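You operate a simulated robot arm through the tools that you are given. There is no shell and no other tool.

The job below is to be done with a simulated robot arm. You get a single attempt, and the scene is never put back.

Task
Pay both tokens into the cash tin, each in the pocket of its colour.
Fine: the lid ends shut.

Only the result counts: the job must be done as asked and must still hold three seconds after the hand-in. Knocking over, shifting, dropping, spilling or breaking anything else fails it. Lids that push on must go on centred and level and be pressed home; caps that screw on are set level and turned clockwise until they are tight.

Robot
A 6-joint arm with a two-finger gripper, fixed in place. Base frame: the origin is on the floor under the middle of its stand, x ahead of it, y to its left, z up. Units: m, degrees, N and s.
It reaches about 1.572 m from its shoulder. Its first joint turns from -166.0 to 166.0 degrees. Payload 2.45 kg.
The tool frame sits at the grasp point between the pads (the TCP): z along the fingers, y along the line on which they close. The tips reach 0.02 m beyond it. The gripper opens to 0.14 m; its body begins 0.168 m behind the TCP.
Orientation is told as [roll, pitch, yaw] about the base's x, y, z axes, in that order, counted from this pose: with the fingers straight down and closing along the base's y, the tool's x points along the base's -x, its y along +y and its z along -z.

Tools
- The arm moves only by the tool arm_command. Its arguments are lists of equal length, an entry for each row: "offset": the shift along the tool's x, y, z in units of 30 mm (1.0 is 30 mm), a list of three; "turn": the turn, a rotation vector about the tool's x, y, z in units of 5 degrees (1.0 is 5 degrees), a list of three; "gripper": the opening, from 0 (shut) to 1 (fully open). In form: {"offset": [[x, y, z], ...], "turn": [[rx, ry, rz], ...], "gripper": [gripper, ...]}. A call has 1 to 20 rows; each row shifts and turns the commanded pose from where the row before left it, along the tool's axes as they then stand. A call with a number of a shift or a turn outside -1 to 1 is refused whole. Rows are played at 5 a second. More than 0.05 m and 8.6 degrees between two rows, or a gripper value outside its range, and nothing of the call is played. A pose out of reach is approached as far as the arm can. The call stops where the force on the tool passes 40 N (or 10 N more than at its start, if that is more) or the arm is blocked; 0.2 s more then pass. Each finger travels about 0.045 m/s and halts on what it meets, pressing with about 24 N; the grip force reading is that of the motor and also rises with nothing between the fingers. The clock runs only during rows and for 0.2 s after the last one: add rows that do not move to give the fingers time. It gives the time, the measured TCP pose, the force on the tool (base axes), the opening and the grip force at its end, in the units of the frame above (readings bear some noise), with the torque about the TCP (base axes, N m) and any sound that the robot's microphone picked up.
- Cameras (640 x 400 px; columns grow to the right, rows downward): "scene" is fixed at [0.4001, -0.4999, 1.433]; the picture's right is [0.85, -0.53, 0.00], its down [-0.19, -0.31, -0.93] and it looks along [0.49, 0.79, -0.36] (base axes); focal length 344 px, centre (320, 200). "wrist" rides on the gripper at [0.078, 0.011, -0.209] in the tool frame; the picture's right is [-0.14, 0.99, 0.00], its down [-0.92, -0.13, -0.37] and it looks along [-0.37, -0.05, 0.93] (tool axes); focal length 280 px, centre (320, 200).
- camera(camera): a new picture of that camera. No time passes.
- probe_pixels(camera, pixels): for up to 12 pixels [column, row] of the newest picture of that camera ("zoom" is the newest enlarged one), the place [x, y, z] in the base frame of the surface seen there, good to about 0.002 m. No time passes.
- enlarge(camera, box): a new picture of the part [left, top, right, bottom] of that camera's present view, enlarged. No time passes.
- hand_in(): hands the job in; it is judged then, once.

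Leave the gripper open and the arm clear of the work at the hand-in unless told otherwise.

The tools are called after "Request:" by a JSON object that holds its "op" and its "data". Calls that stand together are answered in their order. arm_command: Moves the arm, as the interface text tells. Its arguments: {"type":"object","properties":{"offset":{"type":"array"},"turn":{"type":"array"},"gripper":{"type":"array"}},"required":["offset","turn","gripper"]} The other tools are called the same way: camera (camera) takes a picture; probe_pixels (camera, pixels) gives the place of the surface under pixels of a picture; enlarge (camera, box) takes an enlarged picture of a part of a camera's view; hand_in () hands the job in.

At the start:

```text
time: 0.0
tool_pos: [0.7605, -0.0168, 1.2594]
tcp_rot: [0.0, 0.0, -0.1]
force: [0.0, -1.0, -0.2]
moment: [0.05, -0.01, 0.05]
opening: 0.1401
grip_force: 0.0
```

scene: 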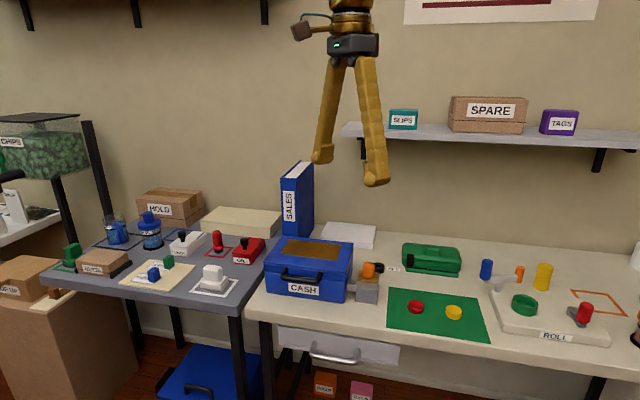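
wrist: 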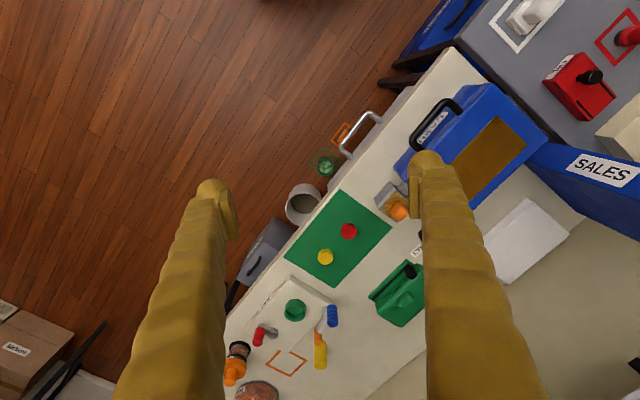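

I see a blue CASH tin at about (308,270) in the scene picture, red and yellow tokens on a green mat at (416,306) and (454,312), and a grey block with an orange lever beside the tin at (368,280). I'll enlarge these areas to understand them.

Request:
{"op": "enlarge", "data": {"camera": "scene", "box": [250, 220, 410, 320]}}

Request:
{"op": "enlarge", "data": {"camera": "wrist", "box": [270, 70, 590, 270]}}

```text
4.00 times, centred on (330, 270) of scene
```

zoom: 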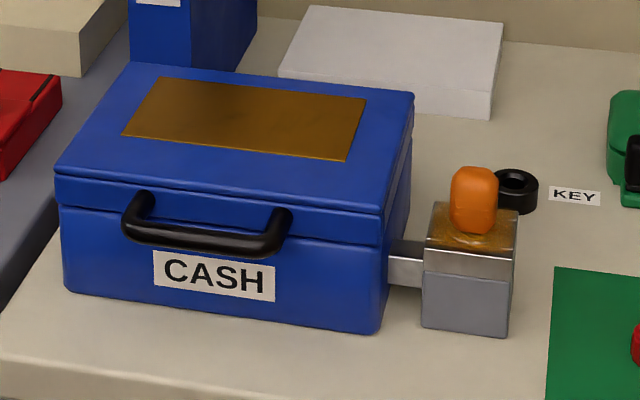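

```text
2.00 times, centred on (430, 170) of wrist
```

zoom: 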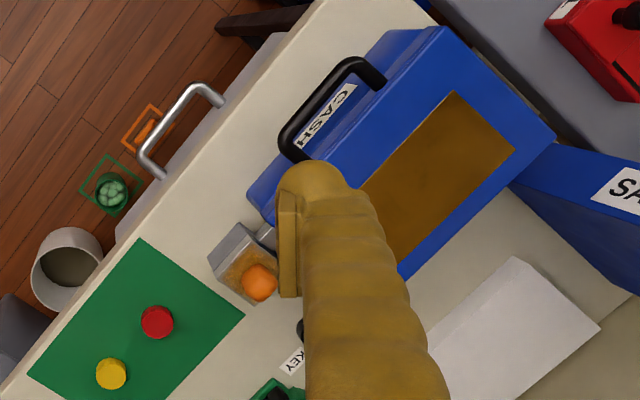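

The tin has a grey lock-like block at its right with an orange knob on it, a black ring labelled KEY behind it. I'll take measurements on the tin, the block, the knob, the ring and tokens in a fresh scene picture.

Request:
{"op": "camera", "data": {"camera": "scene"}}

Request:
{"op": "enlarge", "data": {"camera": "scene", "box": [340, 245, 420, 295]}}

Request:
{"op": "probe_pixels", "data": {"camera": "scene", "pixels": [[416, 306], [454, 311], [266, 267], [344, 273], [352, 244], [284, 237], [308, 250], [304, 280], [282, 272], [321, 274], [390, 294], [480, 330]]}}

```text
taken
```

scene: 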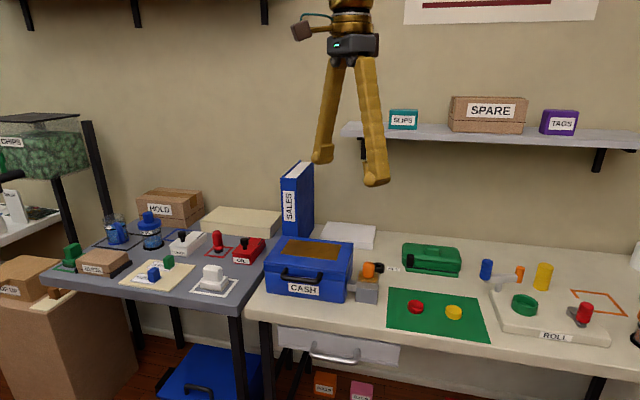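

```text
8.00 times, centred on (380, 270) of scene
```

zoom: 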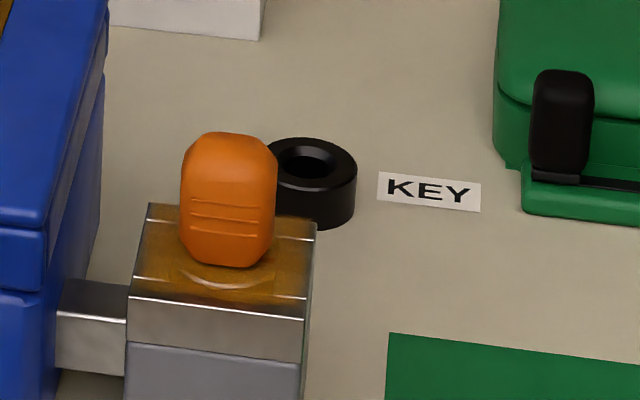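

```text
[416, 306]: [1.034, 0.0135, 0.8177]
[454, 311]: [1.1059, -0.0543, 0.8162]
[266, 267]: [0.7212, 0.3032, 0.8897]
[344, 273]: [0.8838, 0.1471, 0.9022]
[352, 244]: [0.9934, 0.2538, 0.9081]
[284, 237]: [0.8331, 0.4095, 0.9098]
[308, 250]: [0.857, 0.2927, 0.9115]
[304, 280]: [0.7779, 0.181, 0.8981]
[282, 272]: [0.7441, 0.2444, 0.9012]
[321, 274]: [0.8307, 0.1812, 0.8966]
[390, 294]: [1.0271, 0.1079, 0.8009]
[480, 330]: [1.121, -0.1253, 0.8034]
```

The key seems to stand in the lock block already, with wear marks around it, and a metal bolt runs from the block to the tin. I'll probe these parts in the enlarged picture.

Request:
{"op": "probe_pixels", "data": {"camera": "zoom", "pixels": [[228, 150], [228, 250], [190, 200], [272, 200], [155, 208], [310, 232], [300, 310], [135, 300], [90, 300], [310, 150], [340, 165], [225, 320]]}}

Request:
{"op": "enlarge", "data": {"camera": "wrist", "box": [360, 150, 440, 200]}}

Request:
{"op": "enlarge", "data": {"camera": "wrist", "box": [360, 180, 440, 230]}}

```text
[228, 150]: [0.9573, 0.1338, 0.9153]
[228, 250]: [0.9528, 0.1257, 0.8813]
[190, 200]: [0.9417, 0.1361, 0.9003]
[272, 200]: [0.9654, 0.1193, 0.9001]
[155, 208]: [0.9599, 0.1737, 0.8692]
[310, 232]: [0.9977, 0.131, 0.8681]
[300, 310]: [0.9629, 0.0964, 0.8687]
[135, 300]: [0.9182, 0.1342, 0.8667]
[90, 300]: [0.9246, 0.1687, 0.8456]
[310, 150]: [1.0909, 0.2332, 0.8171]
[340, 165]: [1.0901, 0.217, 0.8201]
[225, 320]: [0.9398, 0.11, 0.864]
```

```text
8.00 times, centred on (400, 175) of wrist
```

zoom: 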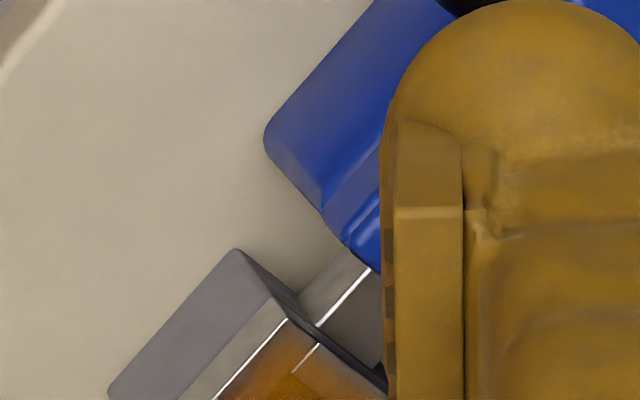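

```text
8.00 times, centred on (400, 205) of wrist
```

zoom: 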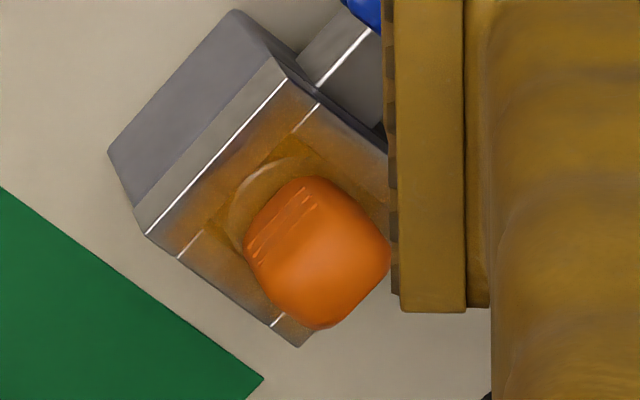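

The tin is rotated about 45° in the base frame (front edge from ~(0.72,0.30) to (0.884,0.147)). The key head is at about (0.955,0.13), z 0.87–0.92. I'll bring the arm over it, higher up, to see it between the open fingers.

Request:
{"op": "arm_command", "data": {"offset": [[-0.9, 0.7, 0.5], [-0.9, 0.7, 0.5], [-0.9, 0.7, 0.5], [-0.9, 0.7, 0.5], [-0.9, 0.7, 0.5], [-0.9, 0.7, 0.5], [-0.9, 0.7, 0.5], [0, 0, 0]], "turn": [[0, 0, 0], [0, 0, 0], [0, 0, 0], [0, 0, 0], [0, 0, 0], [0, 0, 0], [0, 0, 0], [0, 0, 0]], "gripper": [1, 1, 1, 1, 1, 1, 1, 1]}}

Request:
{"op": "camera", "data": {"camera": "wrist"}}

Request:
{"op": "camera", "data": {"camera": "scene"}}

```text
time: 1.8
tool_pos: [0.9491, 0.1333, 1.1542]
tcp_rot: [0.0, -0.2, 0.0]
force: [-0.2, -0.8, -0.4]
moment: [-0.02, 0.01, 0.02]
opening: 0.1398
grip_force: 0.1
```

```text
taken
```

wrist: 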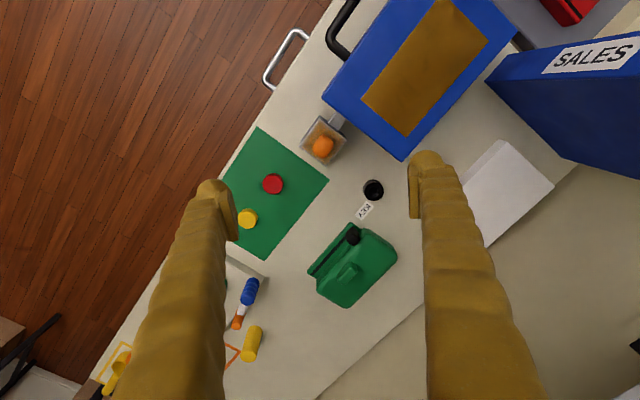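

```text
taken
```

scene: 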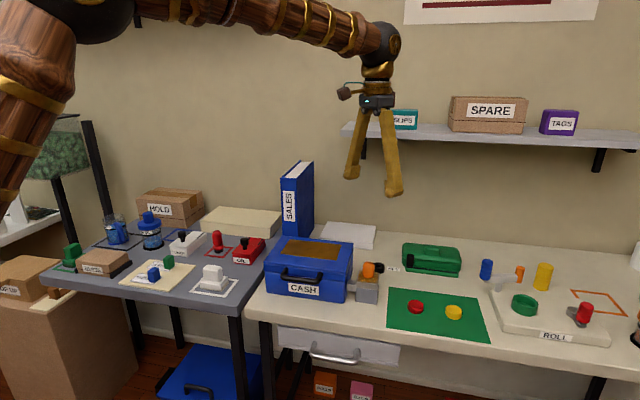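

From here the lock, key ring, tin and tokens are all visible between the fingers. I'll enlarge the lock (322,140) and the tin.

Request:
{"op": "enlarge", "data": {"camera": "wrist", "box": [280, 100, 400, 175]}}

Request:
{"op": "enlarge", "data": {"camera": "wrist", "box": [300, 0, 540, 150]}}

Request:
{"op": "probe_pixels", "data": {"camera": "wrist", "pixels": [[272, 184], [248, 218], [324, 95], [403, 159], [516, 30], [362, 96], [410, 135], [373, 188], [322, 140], [326, 155], [334, 43], [400, 60]]}}

```text
5.33 times, centred on (340, 138) of wrist
```

zoom: 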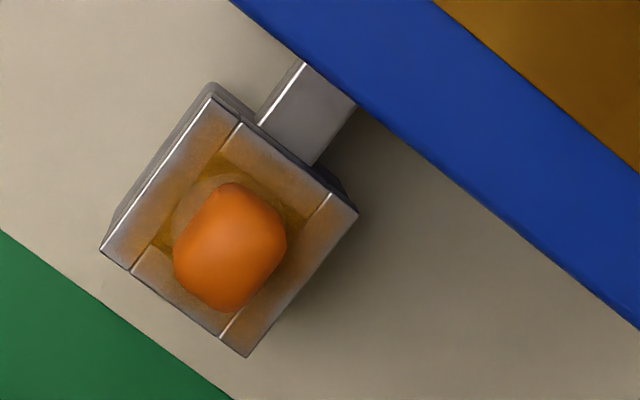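

```text
2.67 times, centred on (420, 75) of wrist
```

zoom: 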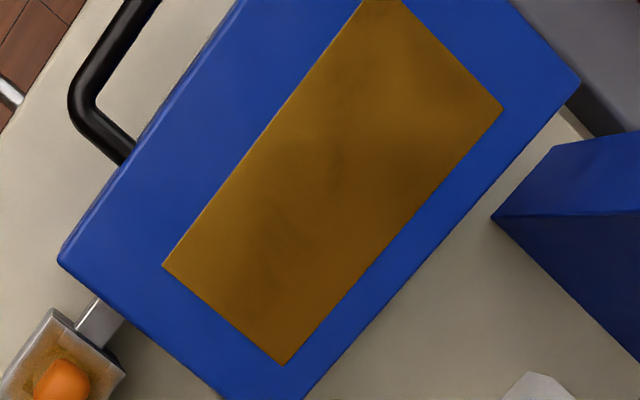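

```text
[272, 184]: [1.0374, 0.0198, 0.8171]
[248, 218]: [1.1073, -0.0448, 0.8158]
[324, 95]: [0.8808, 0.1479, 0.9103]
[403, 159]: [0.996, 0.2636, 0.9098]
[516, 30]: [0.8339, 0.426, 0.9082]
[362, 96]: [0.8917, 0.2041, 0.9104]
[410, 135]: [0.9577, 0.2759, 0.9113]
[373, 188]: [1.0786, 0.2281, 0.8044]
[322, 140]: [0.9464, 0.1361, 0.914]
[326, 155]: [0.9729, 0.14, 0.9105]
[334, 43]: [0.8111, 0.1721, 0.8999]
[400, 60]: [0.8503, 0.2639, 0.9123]
```

The tin lid's corners are front-right (0.881,0.148), back-right (0.996,0.264), back-left (0.834,0.426), top z 0.91, so it is turned exactly 45°. I'll go lower (to about z 1.0) to see the key closely.

Request:
{"op": "arm_command", "data": {"offset": [[-0.1, 0, 1], [-0.1, 0, 1], [0, 0, 1], [0, 0, 1], [0, 0, 1], [0, 0, 0]], "turn": [[0, 0, 0], [0, 0, 0], [0, 0, 0], [0, 0, 0], [0, 0, 0], [0, 0, 0]], "gripper": [1, 1, 1, 1, 1, 1]}}

Request:
{"op": "camera", "data": {"camera": "wrist"}}

Request:
{"op": "enlarge", "data": {"camera": "wrist", "box": [260, 90, 420, 190]}}

```text
time: 3.2
tool_pos: [0.9569, 0.1318, 1.0033]
tcp_rot: [0.0, -0.1, 0.0]
force: [0.9, -0.8, -0.3]
moment: [0.0, 0.01, -0.01]
opening: 0.1401
grip_force: 0.0
```

```text
taken
```

wrist: 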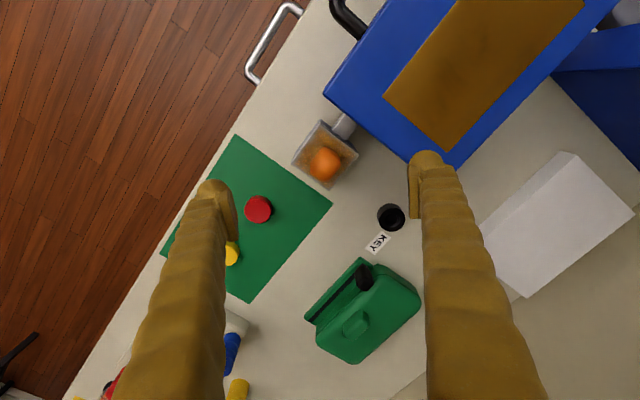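

```text
4.00 times, centred on (340, 140) of wrist
```

zoom: 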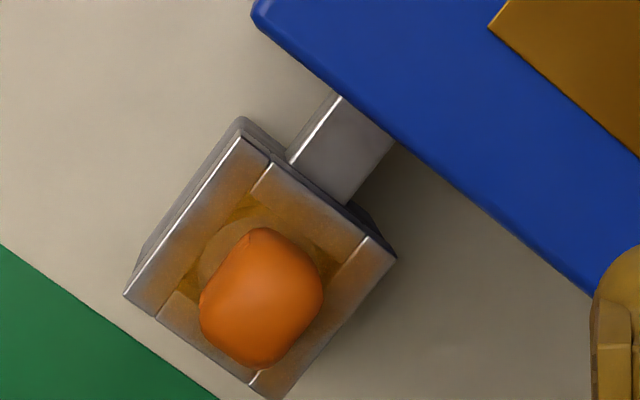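

The key head looks squarish with rounded corners, sitting in a square brass recess. I'll probe its outline and the block's corners.

Request:
{"op": "probe_pixels", "data": {"camera": "zoom", "pixels": [[250, 235], [205, 300], [318, 290], [260, 360], [260, 295], [285, 245], [242, 140], [392, 255], [258, 392], [128, 292], [340, 150], [190, 285]]}}

Request:
{"op": "enlarge", "data": {"camera": "scene", "box": [345, 250, 405, 310]}}

```text
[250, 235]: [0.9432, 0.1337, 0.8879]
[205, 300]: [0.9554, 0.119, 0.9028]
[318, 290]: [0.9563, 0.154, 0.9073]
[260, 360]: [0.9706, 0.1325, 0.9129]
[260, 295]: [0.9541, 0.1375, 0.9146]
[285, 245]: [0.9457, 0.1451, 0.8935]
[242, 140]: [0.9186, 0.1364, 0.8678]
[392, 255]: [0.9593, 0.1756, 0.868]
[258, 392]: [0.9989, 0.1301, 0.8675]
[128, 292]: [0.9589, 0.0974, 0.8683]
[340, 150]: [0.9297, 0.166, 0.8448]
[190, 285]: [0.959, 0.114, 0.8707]
```

```text
6.67 times, centred on (375, 280) of scene
```

zoom: 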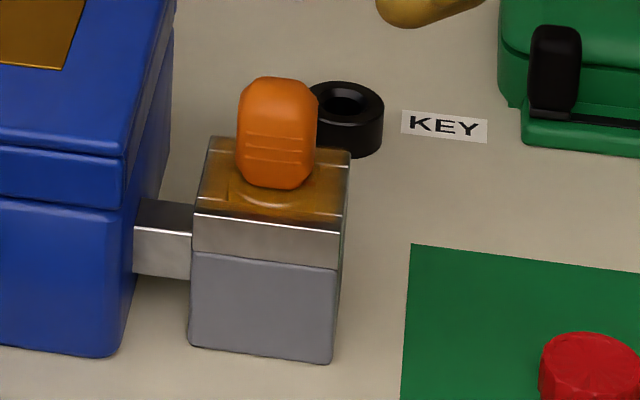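

The block's centre is about (0.959,0.136), the key knob is ~28 mm square, from z 0.87 to 0.917. I'll turn the tool 45° (yaw -45) so the fingers close front-to-back on the knob, then look.

Request:
{"op": "arm_command", "data": {"offset": [[0, 0, 0], [0, 0, 0], [0, 0, 0], [0, 0, 0], [0, 0, 0], [0, 0, 0], [0, 0, 0], [0, 0, 0], [0, 0, 0], [0.08, 0.13, 0.5], [0, 0, 0]], "turn": [[0, 0, 1], [0, 0, 1], [0, 0, 1], [0, 0, 1], [0, 0, 1], [0, 0, 1], [0, 0, 1], [0, 0, 1], [0, 0, 1], [0, 0, 0], [0, 0, 0]], "gripper": [1, 1, 1, 1, 1, 1, 1, 1, 1, 1, 1]}}

Request:
{"op": "camera", "data": {"camera": "wrist"}}

Request:
{"op": "enlarge", "data": {"camera": "wrist", "box": [240, 90, 400, 190]}}

```text
time: 5.6
tool_pos: [0.957, 0.1331, 0.9883]
tcp_rot: [0.0, 0.0, -45.0]
force: [0.7, 0.1, 0.2]
moment: [0.0, 0.02, 0.0]
opening: 0.14
grip_force: 0.0
```

```text
taken
```

wrist: 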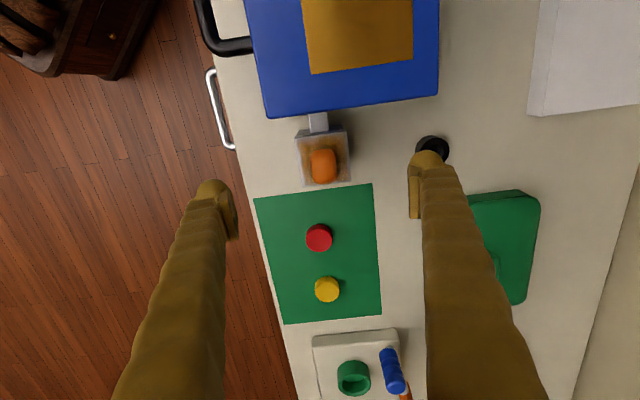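

```text
4.00 times, centred on (320, 140) of wrist
```

zoom: 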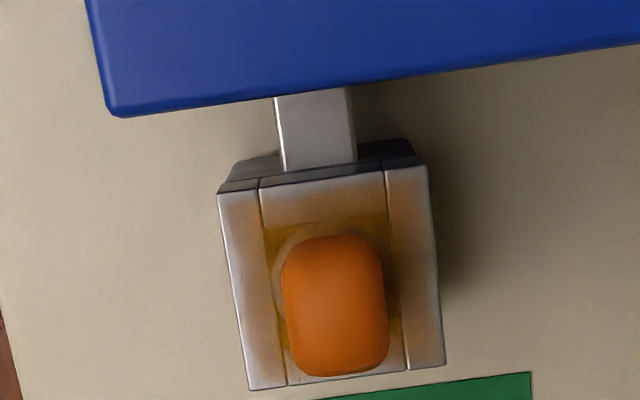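

The knob sits at (323,166), directly under the grasp axis save ~3 px to the right. I'll descend to z≈0.90 with the correction and check before closing.

Request:
{"op": "arm_command", "data": {"offset": [[0.05, 0.1, 0.75], [0, 0, 0.75], [0, 0, 0.75], [0, 0, 0.7], [0, 0, 0]], "turn": [[0, 0, 0], [0, 0, 0], [0, 0, 0], [0, 0, 0], [0, 0, 0]], "gripper": [0.8, 0.6, 0.6, 0.6, 0.6]}}

Request:
{"op": "camera", "data": {"camera": "wrist"}}

Request:
{"op": "enlarge", "data": {"camera": "scene", "box": [325, 200, 425, 300]}}

```text
time: 6.8
tool_pos: [0.9569, 0.1362, 0.9016]
tcp_rot: [0.0, 0.0, -45.0]
force: [0.2, 0.4, -0.9]
moment: [0.0, 0.0, -0.02]
opening: 0.0841
grip_force: 0.0
```

```text
taken
```

wrist: 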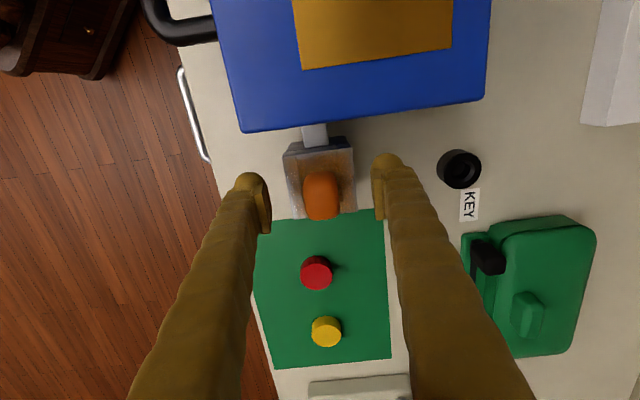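

```text
4.00 times, centred on (375, 250) of scene
```

zoom: 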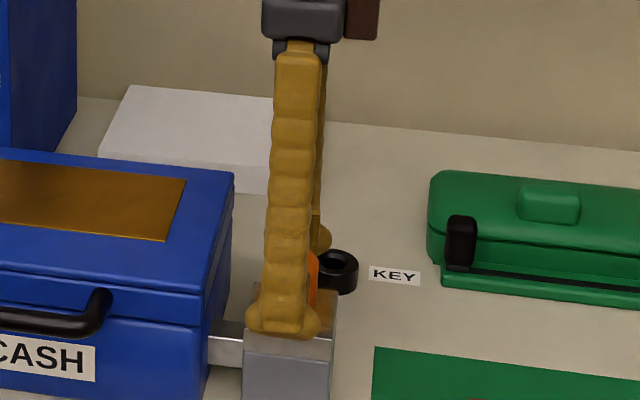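

The knob is between the fingers, centred. I'll close on it.

Request:
{"op": "arm_command", "data": {"offset": [[0, 0, 0], [0, 0, 0], [0, 0, 0], [0, 0, 0], [0, 0, 0], [0, 0, 0]], "turn": [[0, 0, 0], [0, 0, 0], [0, 0, 0], [0, 0, 0], [0, 0, 0], [0, 0, 0]], "gripper": [0, 0, 0, 0, 0, 0]}}

Request:
{"op": "camera", "data": {"camera": "wrist"}}

```text
time: 8.2
tool_pos: [0.9578, 0.1383, 0.9014]
tcp_rot: [0.1, -0.1, -45.0]
force: [12.5, 8.8, -2.4]
moment: [0.12, -0.11, 0.01]
opening: 0.0253
grip_force: 24.1
```

```text
taken
```

wrist: 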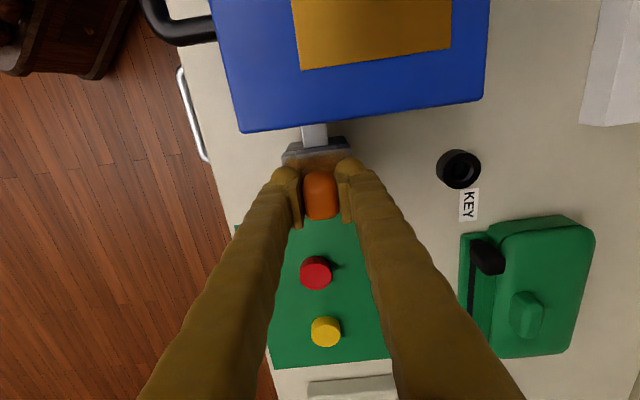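

Opening is 25.3 mm with grip 24 N; a sideways ~15 N along +y-tool shows the knob is a few mm off. I'll shift 3 mm along tool y to relax.

Request:
{"op": "arm_command", "data": {"offset": [[0, 0.05, 0], [0, 0.05, 0], [0, 0, 0]], "turn": [[0, 0, 0], [0, 0, 0], [0, 0, 0]], "gripper": [0, 0, 0]}}

```text
time: 9.1
tool_pos: [0.9587, 0.1386, 0.9012]
tcp_rot: [-0.2, 0.0, -45.0]
force: [-7.1, -2.8, 1.5]
moment: [-0.04, 0.11, 0.04]
opening: 0.0256
grip_force: 24.2
stopped in row 3: the force on the tool passed its limit at 42 N (the readings are from after the stop); the commanded pose is now the measured one
```

The side force is nearly relaxed now. I'll test turning the knob counter-clockwise (negative tool z turn) by a small 5° and read the torque.

Request:
{"op": "arm_command", "data": {"offset": [[0, -0.02, 0], [0, 0, 0], [0, 0, 0]], "turn": [[0, 0, 0], [0, 0, -0.5], [0, 0, -0.5]], "gripper": [0, 0, 0]}}

```text
time: 9.9
tool_pos: [0.9583, 0.137, 0.9016]
tcp_rot: [-0.1, 0.1, -40.1]
force: [0.0, 3.6, 4.4]
moment: [0.07, -0.05, -0.02]
opening: 0.0255
grip_force: 23.9
```

It turned 5° freely with the opening unchanged. I'll go on counter-clockwise by 15° more and look.

Request:
{"op": "arm_command", "data": {"offset": [[0, 0, 0], [0, 0, 0], [0, 0, 0], [0, 0, 0], [0, 0, 0]], "turn": [[0, 0, -0.8], [0, 0, -0.8], [0, 0, -0.8], [0, 0, -0.6], [0, 0, 0]], "gripper": [0, 0, 0, 0, 0]}}

Request:
{"op": "camera", "data": {"camera": "wrist"}}

Request:
{"op": "enlarge", "data": {"camera": "wrist", "box": [250, 90, 410, 240]}}

Request:
{"op": "enlarge", "data": {"camera": "scene", "box": [325, 230, 425, 310]}}

```text
time: 11.1
tool_pos: [0.9596, 0.1371, 0.9009]
tcp_rot: [-0.2, 0.2, -25.0]
force: [-0.6, -5.9, 3.7]
moment: [-0.13, -0.11, 0.02]
opening: 0.0253
grip_force: 24.3
```

```text
taken
```

wrist: 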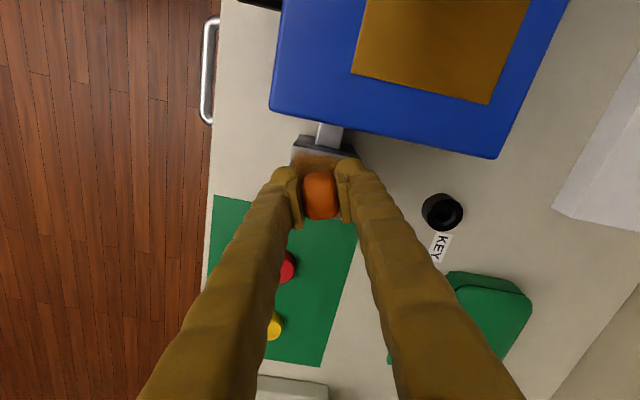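

```text
2.67 times, centred on (330, 165) of wrist
```

zoom: 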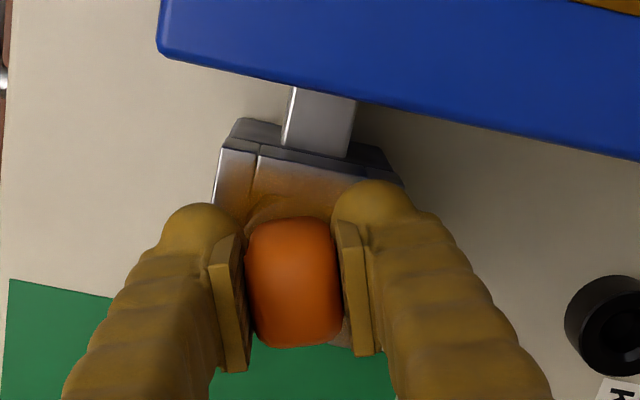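

```text
5.00 times, centred on (375, 270) of scene
```

zoom: 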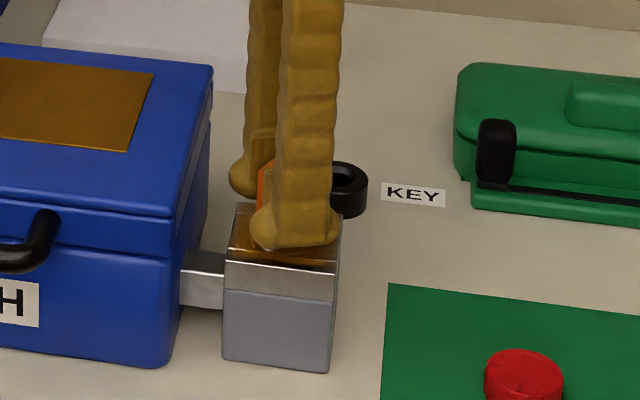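

The knob turns with the fingers; the bolt looks unchanged so far. I'll continue counter-clockwise 30°.

Request:
{"op": "arm_command", "data": {"offset": [[0, 0, 0], [0, 0, 0], [0, 0, 0], [0, 0, 0], [0, 0, 0], [0, 0, 0], [0, 0, 0]], "turn": [[0, 0, -1], [0, 0, -1], [0, 0, -1], [0, 0, -1], [0, 0, -1], [0, 0, -1], [0, 0, 0]], "gripper": [0, 0, 0, 0, 0, 0, 0]}}

Request:
{"op": "enlarge", "data": {"camera": "scene", "box": [325, 230, 425, 310]}}

```text
time: 12.5
tool_pos: [0.9579, 0.1367, 0.9016]
tcp_rot: [-0.3, 0.2, 3.2]
force: [-3.2, -3.9, 2.9]
moment: [-0.08, -0.04, 0.0]
opening: 0.0255
grip_force: 24.6
stopped in row 6: the force on the tool passed its limit at 41 N (the readings are from after the stop); the commanded pose is now the measured one
```

```text
5.00 times, centred on (375, 270) of scene
```

zoom: 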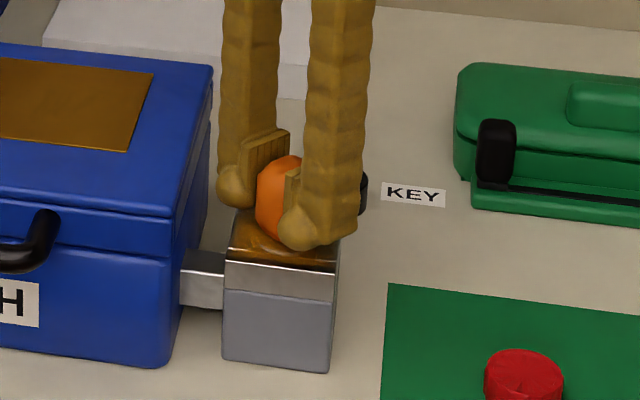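

Stopped at yaw 3° on a brief force peak (48° turned), with low torque now. The bolt still spans to the tin. I'll try a further 5° gently to see whether that's an end stop.

Request:
{"op": "arm_command", "data": {"offset": [[0, 0, 0], [0, 0, 0], [0, 0, 0]], "turn": [[0, 0, -0.5], [0, 0, -0.5], [0, 0, 0]], "gripper": [0, 0, 0]}}

```text
time: 13.3
tool_pos: [0.959, 0.1363, 0.9013]
tcp_rot: [-0.2, 0.1, 8.3]
force: [-4.4, -9.5, 5.5]
moment: [-0.14, 0.06, 0.03]
opening: 0.0252
grip_force: 23.8
```

No stop there; it goes on turning. I'll continue, in slower steps, towards 90°.

Request:
{"op": "arm_command", "data": {"offset": [[0, 0, 0], [0, 0, 0], [0, 0, 0], [0, 0, 0], [0, 0, 0], [0, 0, 0], [0, 0, 0]], "turn": [[0, 0, -0.6], [0, 0, -0.6], [0, 0, -0.6], [0, 0, -0.6], [0, 0, -0.6], [0, 0, -0.6], [0, 0, 0]], "gripper": [0, 0, 0, 0, 0, 0, 0]}}

Request:
{"op": "enlarge", "data": {"camera": "scene", "box": [325, 230, 425, 310]}}

```text
time: 14.9
tool_pos: [0.9594, 0.1359, 0.9015]
tcp_rot: [-0.2, 0.3, 26.2]
force: [-7.9, -22.3, 5.0]
moment: [-0.32, 0.1, -0.03]
opening: 0.0253
grip_force: 24.3
```

```text
5.00 times, centred on (375, 270) of scene
```

zoom: 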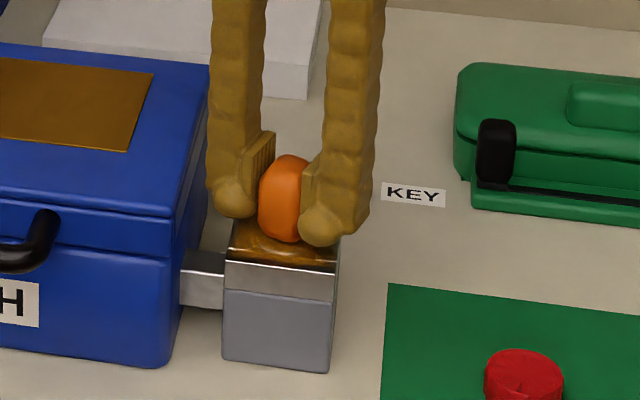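

71° turned, bolt still there; side force of 22 N in -y is building up, so I shift the tool about 2 mm that way and turn on to 90°.

Request:
{"op": "arm_command", "data": {"offset": [[0.06, -0.04, 0], [0, 0, 0], [0, 0, 0], [0, 0, 0], [0, 0, 0], [0, 0, 0], [0, 0, 0]], "turn": [[0, 0, 0], [0, 0, 0], [0, 0, -0.8], [0, 0, -0.8], [0, 0, -0.8], [0, 0, -0.8], [0, 0, -0.6]], "gripper": [0, 0, 0, 0, 0, 0, 0]}}

Request:
{"op": "enlarge", "data": {"camera": "scene", "box": [325, 230, 425, 310]}}

Request:
{"op": "camera", "data": {"camera": "wrist"}}

```text
time: 16.5
tool_pos: [0.9573, 0.1338, 0.9014]
tcp_rot: [0.0, 0.4, 45.3]
force: [0.2, 0.1, -0.7]
moment: [0.02, 0.01, 0.02]
opening: 0.0254
grip_force: 24.0
```

```text
5.00 times, centred on (375, 270) of scene
```

zoom: 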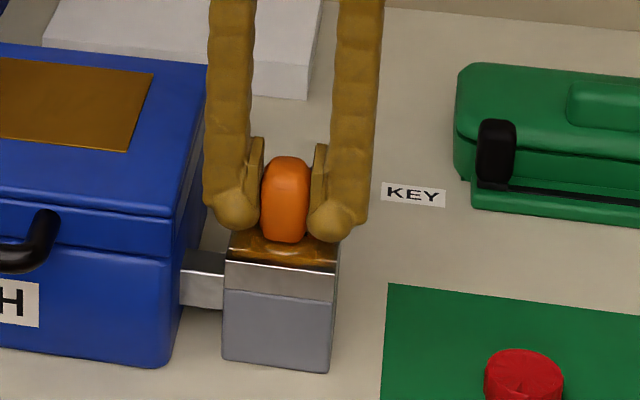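

```text
taken
```

wrist: 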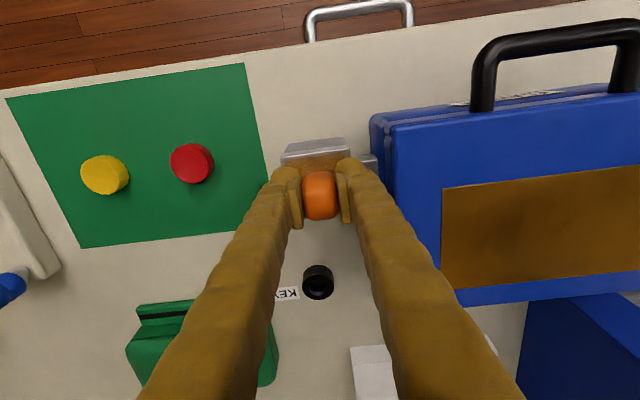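

At yaw 45° (90° turned) all forces fell to zero, no click heard, bolt still in place. I'll test whether there is a stop a bit beyond by turning 10° further.

Request:
{"op": "arm_command", "data": {"offset": [[0, 0, 0], [0, 0, 0], [0, 0, 0], [0, 0, 0]], "turn": [[0, 0, -0.7], [0, 0, -0.7], [0, 0, -0.6], [0, 0, 0]], "gripper": [0, 0, 0, 0]}}

Request:
{"op": "enlarge", "data": {"camera": "scene", "box": [335, 245, 405, 300]}}

```text
time: 17.5
tool_pos: [0.9572, 0.1326, 0.9006]
tcp_rot: [0.0, 0.2, 55.2]
force: [-0.7, -0.3, -0.6]
moment: [0.0, 0.01, -0.01]
opening: 0.0253
grip_force: 24.7
```

```text
7.27 times, centred on (370, 272) of scene
```

zoom: 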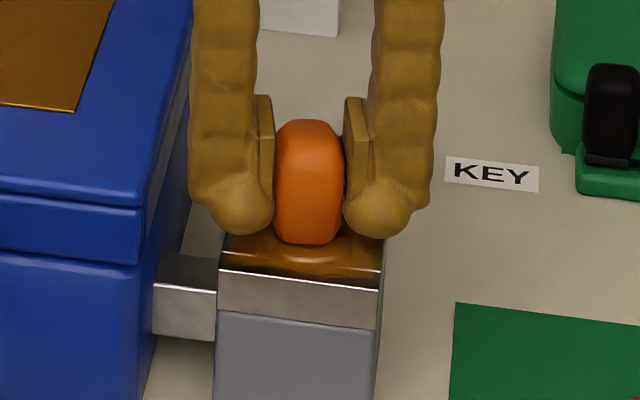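

Turning further shows no force at all, so the key seems to be loose in its hole. I'll lift gently by 6 mm to see whether it comes up freely or is trapped.

Request:
{"op": "arm_command", "data": {"offset": [[0, 0, -0.1], [0, 0, -0.1], [0, 0, 0]], "turn": [[0, 0, 0], [0, 0, 0], [0, 0, 0]], "gripper": [0, 0, 0]}}

Request:
{"op": "enlarge", "data": {"camera": "scene", "box": [335, 245, 405, 300]}}

```text
time: 18.3
tool_pos: [0.9583, 0.1346, 0.9057]
tcp_rot: [0.0, 0.2, 55.2]
force: [-0.1, -0.2, -0.8]
moment: [0.01, 0.01, 0.02]
opening: 0.0254
grip_force: 24.1
```

```text
7.27 times, centred on (370, 272) of scene
```

zoom: 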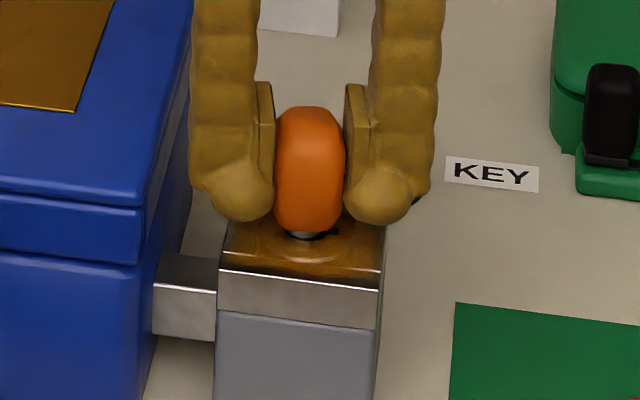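

The key comes up freely showing a metal shank, so at this angle it is loose. Since the bolt still bridges to the tin, I suspect the other direction withdraws it. I'll lower the key back and turn it clockwise back towards the starting angle.

Request:
{"op": "arm_command", "data": {"offset": [[0, 0, 0.1], [0, 0, 0.1], [0, 0, 0], [0, 0, 0], [0, 0, 0], [0, 0, 0]], "turn": [[0, 0, 0], [0, 0, 0], [0, 0, 0], [0, 0, 0.6], [0, 0, 0.6], [0, 0, 0.6]], "gripper": [0, 0, 0, 0, 0, 0]}}

Request:
{"op": "enlarge", "data": {"camera": "scene", "box": [335, 245, 405, 300]}}

```text
time: 19.7
tool_pos: [0.957, 0.1346, 0.9014]
tcp_rot: [0.1, 0.2, 46.2]
force: [-0.6, 0.9, 0.3]
moment: [0.05, 0.05, 0.09]
opening: 0.0257
grip_force: 23.9
```

```text
7.27 times, centred on (370, 272) of scene
```

zoom: 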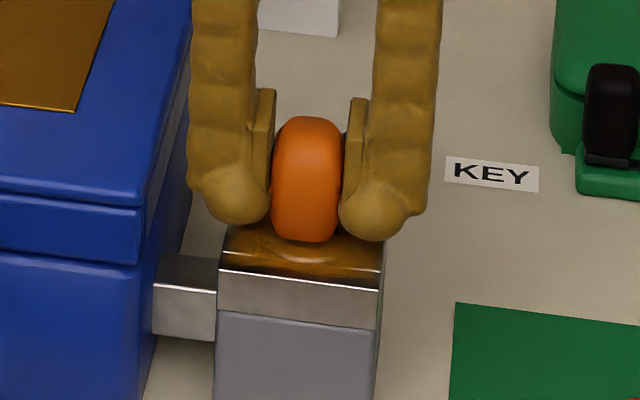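

The key is seated again; a small torque of 0.09 N m appears. I'll turn clockwise on, in steps, watching torque and sounds.

Request:
{"op": "arm_command", "data": {"offset": [[0, 0, 0], [0, 0, 0], [0, 0, 0], [0, 0, 0], [0, 0, 0], [0, 0, 0], [0, 0, 0]], "turn": [[0, 0, 0.7], [0, 0, 0.7], [0, 0, 0.7], [0, 0, 0.7], [0, 0, 0.7], [0, 0, 0.7], [0, 0, 0]], "gripper": [0, 0, 0, 0, 0, 0, 0]}}

Request:
{"op": "enlarge", "data": {"camera": "scene", "box": [335, 245, 405, 300]}}

```text
time: 21.3
tool_pos: [0.9586, 0.1355, 0.9016]
tcp_rot: [-0.1, 0.2, 25.2]
force: [3.6, 15.1, -2.2]
moment: [0.17, -0.04, 0.04]
opening: 0.0257
grip_force: 23.8
```

```text
7.27 times, centred on (370, 272) of scene
```

zoom: 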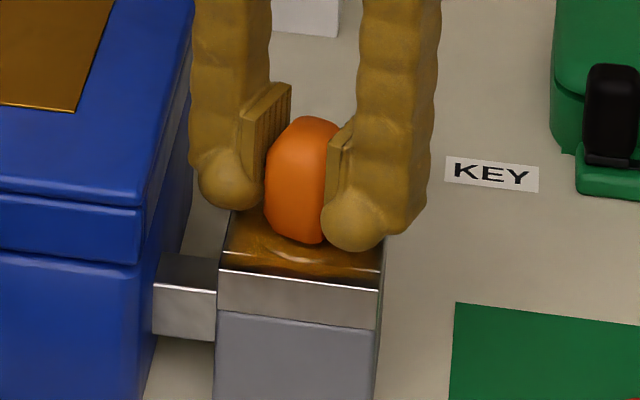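

Sideways force is back (15 N). I'll test gently whether the key is now trapped: raise 1.5 mm and read the vertical force.

Request:
{"op": "arm_command", "data": {"offset": [[0, 0.03, 0], [0, 0, -0.05], [0, 0, 0]], "turn": [[0, 0, 0], [0, 0, 0], [0, 0, 0]], "gripper": [0, 0, 0]}}

```text
time: 22.1
tool_pos: [0.9574, 0.1353, 0.9014]
tcp_rot: [-0.1, 0.4, 25.1]
force: [10.7, 12.1, -14.4]
moment: [0.1, -0.12, 0.01]
opening: 0.0257
grip_force: 23.7
```

The key is trapped at this angle (-14 N while pulling), so it is a real captured lock: removable only at the 90° counter-clockwise position. I'll relax the pull, recentre by ~2 mm, and turn clockwise back to the start and listen.

Request:
{"op": "arm_command", "data": {"offset": [[-0.05, 0.03, 0.05], [0, 0, 0], [0, 0, 0], [0, 0, 0], [0, 0, 0], [0, 0, 0], [0, 0, 0], [0, 0, 0]], "turn": [[0, 0, 0], [0, 0, 0.6], [0, 0, 0.6], [0, 0, 0.6], [0, 0, 0.6], [0, 0, 0.6], [0, 0, 0.6], [0, 0, 0]], "gripper": [0, 0, 0, 0, 0, 0, 0, 0]}}

```text
time: 23.9
tool_pos: [0.9571, 0.1363, 0.901]
tcp_rot: [-0.2, 0.3, 7.2]
force: [-14.5, -15.6, 7.0]
moment: [-0.17, 0.12, -0.04]
opening: 0.0253
grip_force: 23.7
```

Overcorrected a little (force now -14.5,-15.6). I'll shift back ~1 mm and continue clockwise.

Request:
{"op": "arm_command", "data": {"offset": [[0.03, -0.025, -0.015], [0, 0, 0], [0, 0, 0], [0, 0, 0], [0, 0, 0], [0, 0, 0], [0, 0, 0]], "turn": [[0, 0, 0], [0, 0, 0.6], [0, 0, 0.6], [0, 0, 0.6], [0, 0, 0.6], [0, 0, 0.6], [0, 0, 0]], "gripper": [0, 0, 0, 0, 0, 0, 0]}}

```text
time: 25.5
tool_pos: [0.9562, 0.136, 0.9009]
tcp_rot: [-0.1, 0.1, -7.9]
force: [13.0, 11.2, 0.8]
moment: [0.11, -0.21, 0.02]
opening: 0.0254
grip_force: 24.3
```

Force swung to +13,+11; I'll shift half a millimetre and keep turning clockwise.

Request:
{"op": "arm_command", "data": {"offset": [[-0.014, 0.018, 0], [0, 0, 0], [0, 0, 0], [0, 0, 0], [0, 0, 0], [0, 0, 0], [0, 0, 0], [0, 0, 0]], "turn": [[0, 0, 0], [0, 0, 0.6], [0, 0, 0.6], [0, 0, 0.6], [0, 0, 0.6], [0, 0, 0.6], [0, 0, 0.6], [0, 0, 0]], "gripper": [0, 0, 0, 0, 0, 0, 0, 0]}}

```text
time: 27.3
tool_pos: [0.9581, 0.1362, 0.9011]
tcp_rot: [-0.2, 0.0, -25.7]
force: [20.3, 17.7, -14.0]
moment: [0.12, -0.17, 0.05]
opening: 0.0253
grip_force: 24.2
```

Forces (20,18,-14): I'll ease about 1 mm in +x,+y and lower slightly, then see.

Request:
{"op": "arm_command", "data": {"offset": [[-0.014, 0.033, 0.02], [0, 0, 0]], "turn": [[0, 0, 0], [0, 0, 0]], "gripper": [0, 0, 0]}}

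```text
refused: the lists must be of equal length
```

The lists were unequal; I'll resend the same easing move with matching lengths.

Request:
{"op": "arm_command", "data": {"offset": [[-0.014, 0.033, 0.02], [0, 0, 0]], "turn": [[0, 0, 0], [0, 0, 0]], "gripper": [0, 0]}}

```text
time: 27.9
tool_pos: [0.9583, 0.1358, 0.9011]
tcp_rot: [-0.3, 0.1, -25.9]
force: [-3.0, 7.5, -2.0]
moment: [0.13, 0.18, 0.07]
opening: 0.0255
grip_force: 24.6
```

The forces are relaxed. I'll turn clockwise on to the starting angle (-45°).

Request:
{"op": "arm_command", "data": {"offset": [[0, 0, 0], [0, 0, 0], [0, 0, 0], [0, 0, 0], [0, 0, 0]], "turn": [[0, 0, 0.6], [0, 0, 0.6], [0, 0, 0.6], [0, 0, 0.6], [0, 0, 0]], "gripper": [0, 0, 0, 0, 0]}}

```text
time: 29.1
tool_pos: [0.9592, 0.1384, 0.901]
tcp_rot: [-0.2, 0.0, -37.8]
force: [-12.5, 16.8, 2.4]
moment: [0.24, 0.16, 0.08]
opening: 0.0256
grip_force: 23.8
```

A side force along tool x appears; I ease ~0.8 mm and turn on a further 10°.

Request:
{"op": "arm_command", "data": {"offset": [[0.028, 0.008, 0], [0, 0, 0], [0, 0, 0], [0, 0, 0], [0, 0, 0]], "turn": [[0, 0, 0], [0, 0, 0.6], [0, 0, 0.6], [0, 0, 0.6], [0, 0, 0]], "gripper": [0, 0, 0, 0, 0]}}

Request:
{"op": "enlarge", "data": {"camera": "scene", "box": [335, 245, 405, 300]}}

```text
time: 30.3
tool_pos: [0.9582, 0.1381, 0.9004]
tcp_rot: [-0.2, 0.0, -46.6]
force: [11.9, 13.3, -6.2]
moment: [0.02, -0.2, 0.35]
opening: 0.0253
grip_force: 23.8
```

```text
7.27 times, centred on (370, 272) of scene
```

zoom: 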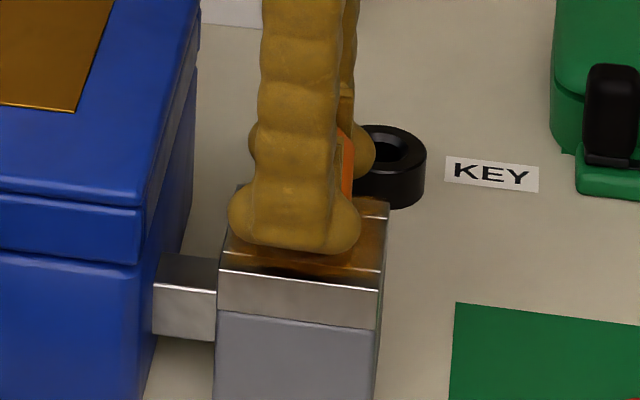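

There is a stop at the starting angle (torque 0.35 N m). So the key turns from -45° (start, trapped) to +45° (removable). I'll ease back 1.5°, let go of the key as it was found, and rise, then test the lid gently.

Request:
{"op": "arm_command", "data": {"offset": [[0, 0, 0], [0, 0, 0], [0, 0, 0], [0, 0, 0], [0, 0, -1], [0, 0, -1], [0, 0, -1], [0, 0, -1], [0, 0, 0]], "turn": [[0, 0, -0.3], [0, 0, 0], [0, 0, 0], [0, 0, 0], [0, 0, 0], [0, 0, 0], [0, 0, 0], [0, 0, 0], [0, 0, 0]], "gripper": [0, 0.5, 0.5, 0.5, 0.6, 0.7, 0.8, 0.8, 0.8]}}

Request:
{"op": "camera", "data": {"camera": "wrist"}}

Request:
{"op": "camera", "data": {"camera": "scene"}}

Request:
{"op": "enlarge", "data": {"camera": "wrist", "box": [240, 70, 400, 170]}}

```text
time: 32.3
tool_pos: [0.9602, 0.1358, 1.0192]
tcp_rot: [-0.3, -0.1, -45.3]
force: [-0.4, -0.4, 0.0]
moment: [-0.01, -0.02, 0.0]
opening: 0.112
grip_force: 0.0
```

```text
taken
```

wrist: 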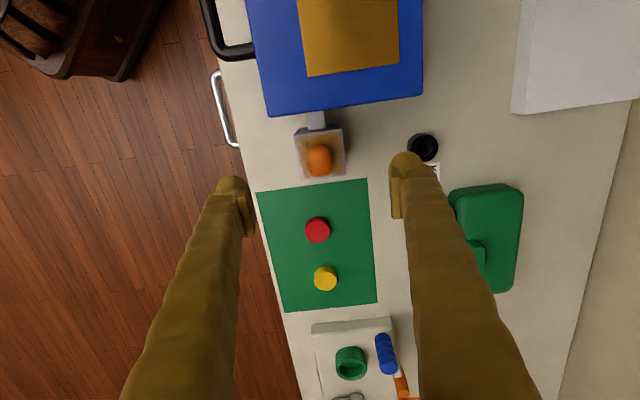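

```text
taken
```

scene: 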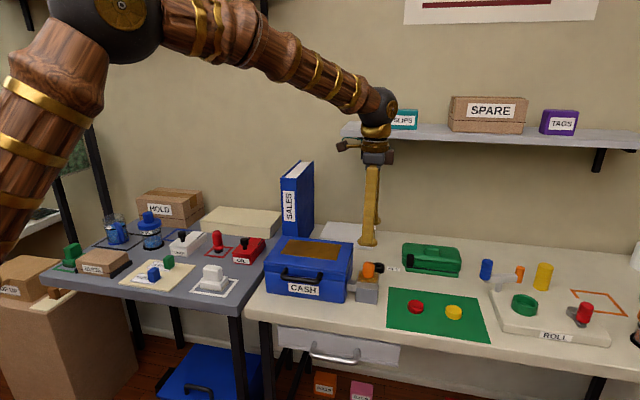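

```text
4.00 times, centred on (320, 120) of wrist
```

zoom: 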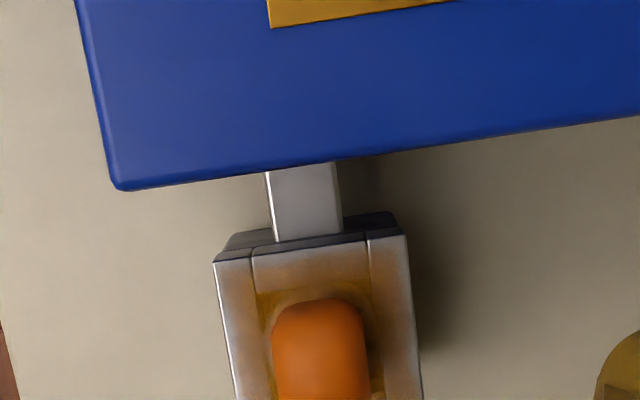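

The key is as found. Now I go over the tin's front handle (about (0.771,0.198)) at z≈1.05, keeping yaw -45° so the fingers would close across the handle bar.

Request:
{"op": "arm_command", "data": {"offset": [[0.846, -0.428, -0.15], [0.846, -0.428, -0.15], [0.846, -0.428, -0.15], [0.846, -0.428, -0.15], [0.846, -0.428, -0.15], [0.846, -0.428, -0.15], [0.846, -0.428, -0.15], [0, 0, 0]], "turn": [[0, 0, 0], [0, 0, 0], [0, 0, 0], [0, 0, 0], [0, 0, 0], [0, 0, 0], [0, 0, 0], [0, 0, 0]], "gripper": [0.8, 0.8, 0.8, 0.8, 0.8, 0.8, 0.8, 0.8]}}

Request:
{"op": "camera", "data": {"camera": "wrist"}}

Request:
{"op": "enlarge", "data": {"camera": "wrist", "box": [220, 80, 480, 240]}}

Request:
{"op": "enlarge", "data": {"camera": "scene", "box": [255, 225, 360, 305]}}

```text
time: 34.1
tool_pos: [0.7711, 0.2011, 1.0517]
tcp_rot: [-0.3, 0.0, -45.3]
force: [0.1, -0.5, 0.1]
moment: [0.0, -0.01, -0.02]
opening: 0.1121
grip_force: 0.1
```

```text
taken
```

wrist: 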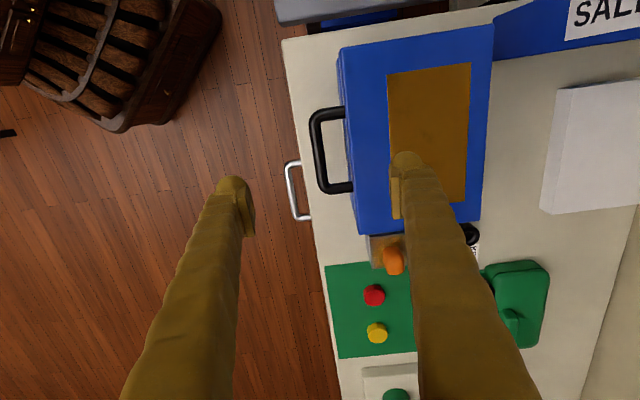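

```text
2.46 times, centred on (350, 160) of wrist
```

zoom: 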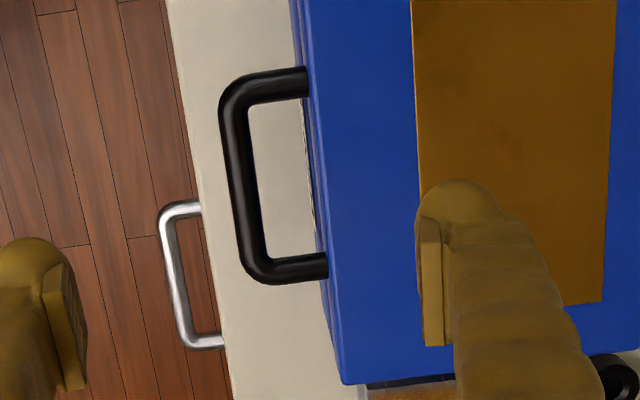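

```text
5.00 times, centred on (308, 265) of scene
```

zoom: 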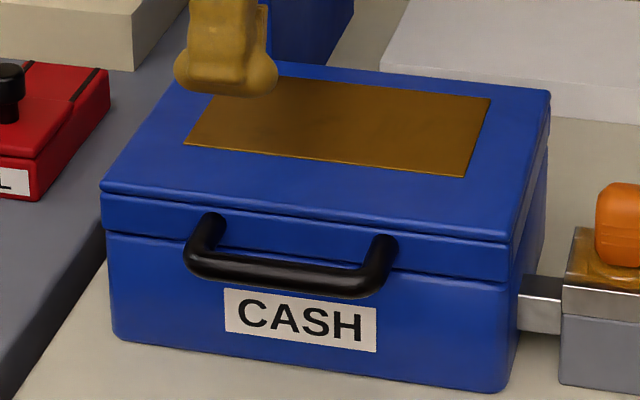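

I see the handle bar at around (319,150) in the wrist picture. I'll probe points along the bar, its arms, the lid's front edge, and the binder.

Request:
{"op": "probe_pixels", "data": {"camera": "wrist", "pixels": [[319, 152], [317, 135], [322, 175], [330, 113], [340, 189], [346, 150], [337, 50], [493, 26], [482, 220], [495, 20], [497, 55], [336, 150]]}}

Request:
{"op": "probe_pixels", "data": {"camera": "zoom", "pixels": [[275, 258], [275, 275], [275, 292], [190, 255], [390, 275], [300, 225], [300, 240], [103, 190], [510, 240], [530, 290], [270, 330], [280, 60]]}}

```text
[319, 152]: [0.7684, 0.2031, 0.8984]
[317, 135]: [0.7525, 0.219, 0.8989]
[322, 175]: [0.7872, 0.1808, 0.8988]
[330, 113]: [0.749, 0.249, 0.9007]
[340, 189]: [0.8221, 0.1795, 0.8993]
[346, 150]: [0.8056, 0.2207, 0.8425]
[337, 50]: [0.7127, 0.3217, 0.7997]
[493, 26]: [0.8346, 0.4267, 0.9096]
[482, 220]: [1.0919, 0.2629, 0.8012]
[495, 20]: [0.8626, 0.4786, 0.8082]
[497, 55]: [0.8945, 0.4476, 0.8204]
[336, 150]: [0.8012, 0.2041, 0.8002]
```

```text
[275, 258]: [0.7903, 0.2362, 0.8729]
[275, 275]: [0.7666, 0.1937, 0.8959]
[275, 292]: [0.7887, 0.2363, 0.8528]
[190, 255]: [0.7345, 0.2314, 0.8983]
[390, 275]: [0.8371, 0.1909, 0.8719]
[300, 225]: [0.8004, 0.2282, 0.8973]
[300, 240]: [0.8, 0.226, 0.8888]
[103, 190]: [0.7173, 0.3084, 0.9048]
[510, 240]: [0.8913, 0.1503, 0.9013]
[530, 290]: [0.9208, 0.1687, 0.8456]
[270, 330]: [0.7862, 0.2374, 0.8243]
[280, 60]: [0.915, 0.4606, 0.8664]
```

The handle bar runs parallel to the front edge at v≈0.686 (v,u = the tin's depth/width axes), top z≈0.899, with 3 cm gap to the lid; it belongs to the lid. I'll grasp it from the front with the tool tilted near horizontal. First I tilt the tool by 70° about its x axis here, well above the tin.

Request:
{"op": "arm_command", "data": {"offset": [[0, -0.4, 0], [0, -0.4, 0], [0, -0.4, 0], [0, 0, 0], [0, 0, 0], [0, 0, 0], [0, 0, 0], [0, 0, 0], [0, 0, 0], [0, 0, 0], [0, 0, 0], [0, 0, 0], [0, 0, 0], [0, 0, 0], [0, 0, 0]], "turn": [[-1, 0, 0], [-1, 0, 0], [-1, 0, 0], [-1, 0, 0], [-1, 0, 0], [-1, 0, 0], [-1, 0, 0], [-1, 0, 0], [-1, 0, 0], [-1, 0, 0], [-1, 0, 0], [-1, 0, 0], [-1, 0, 0], [-1, 0, 0], [0, 0, 0]], "gripper": [0.6, 0.5, 0.4, 0.4, 0.4, 0.4, 0.4, 0.4, 0.4, 0.4, 0.4, 0.4, 0.4, 0.4, 0.4]}}

Request:
{"op": "camera", "data": {"camera": "scene"}}

Request:
{"op": "camera", "data": {"camera": "wrist"}}

```text
time: 37.3
tool_pos: [0.7429, 0.1759, 1.0494]
tcp_rot: [69.8, 0.0, -45.3]
force: [0.4, 0.3, -1.0]
moment: [0.0, 0.0, 0.0]
opening: 0.0558
grip_force: 0.0
```

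```text
taken
```

scene: 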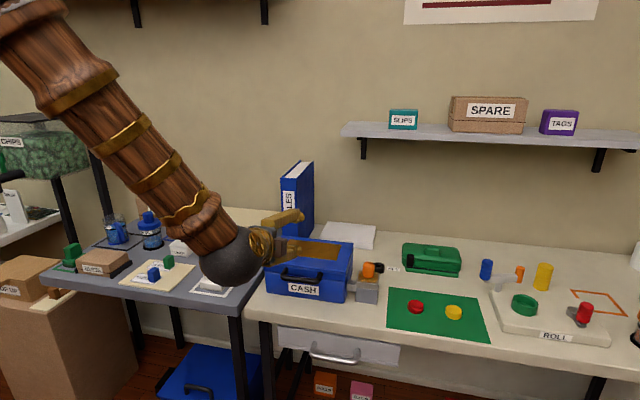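

```text
taken
```

wrist: 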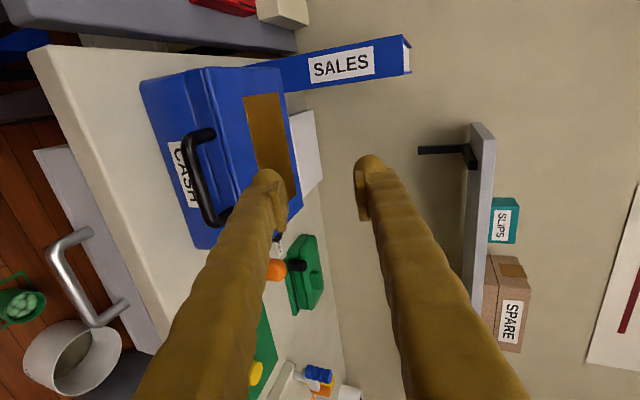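

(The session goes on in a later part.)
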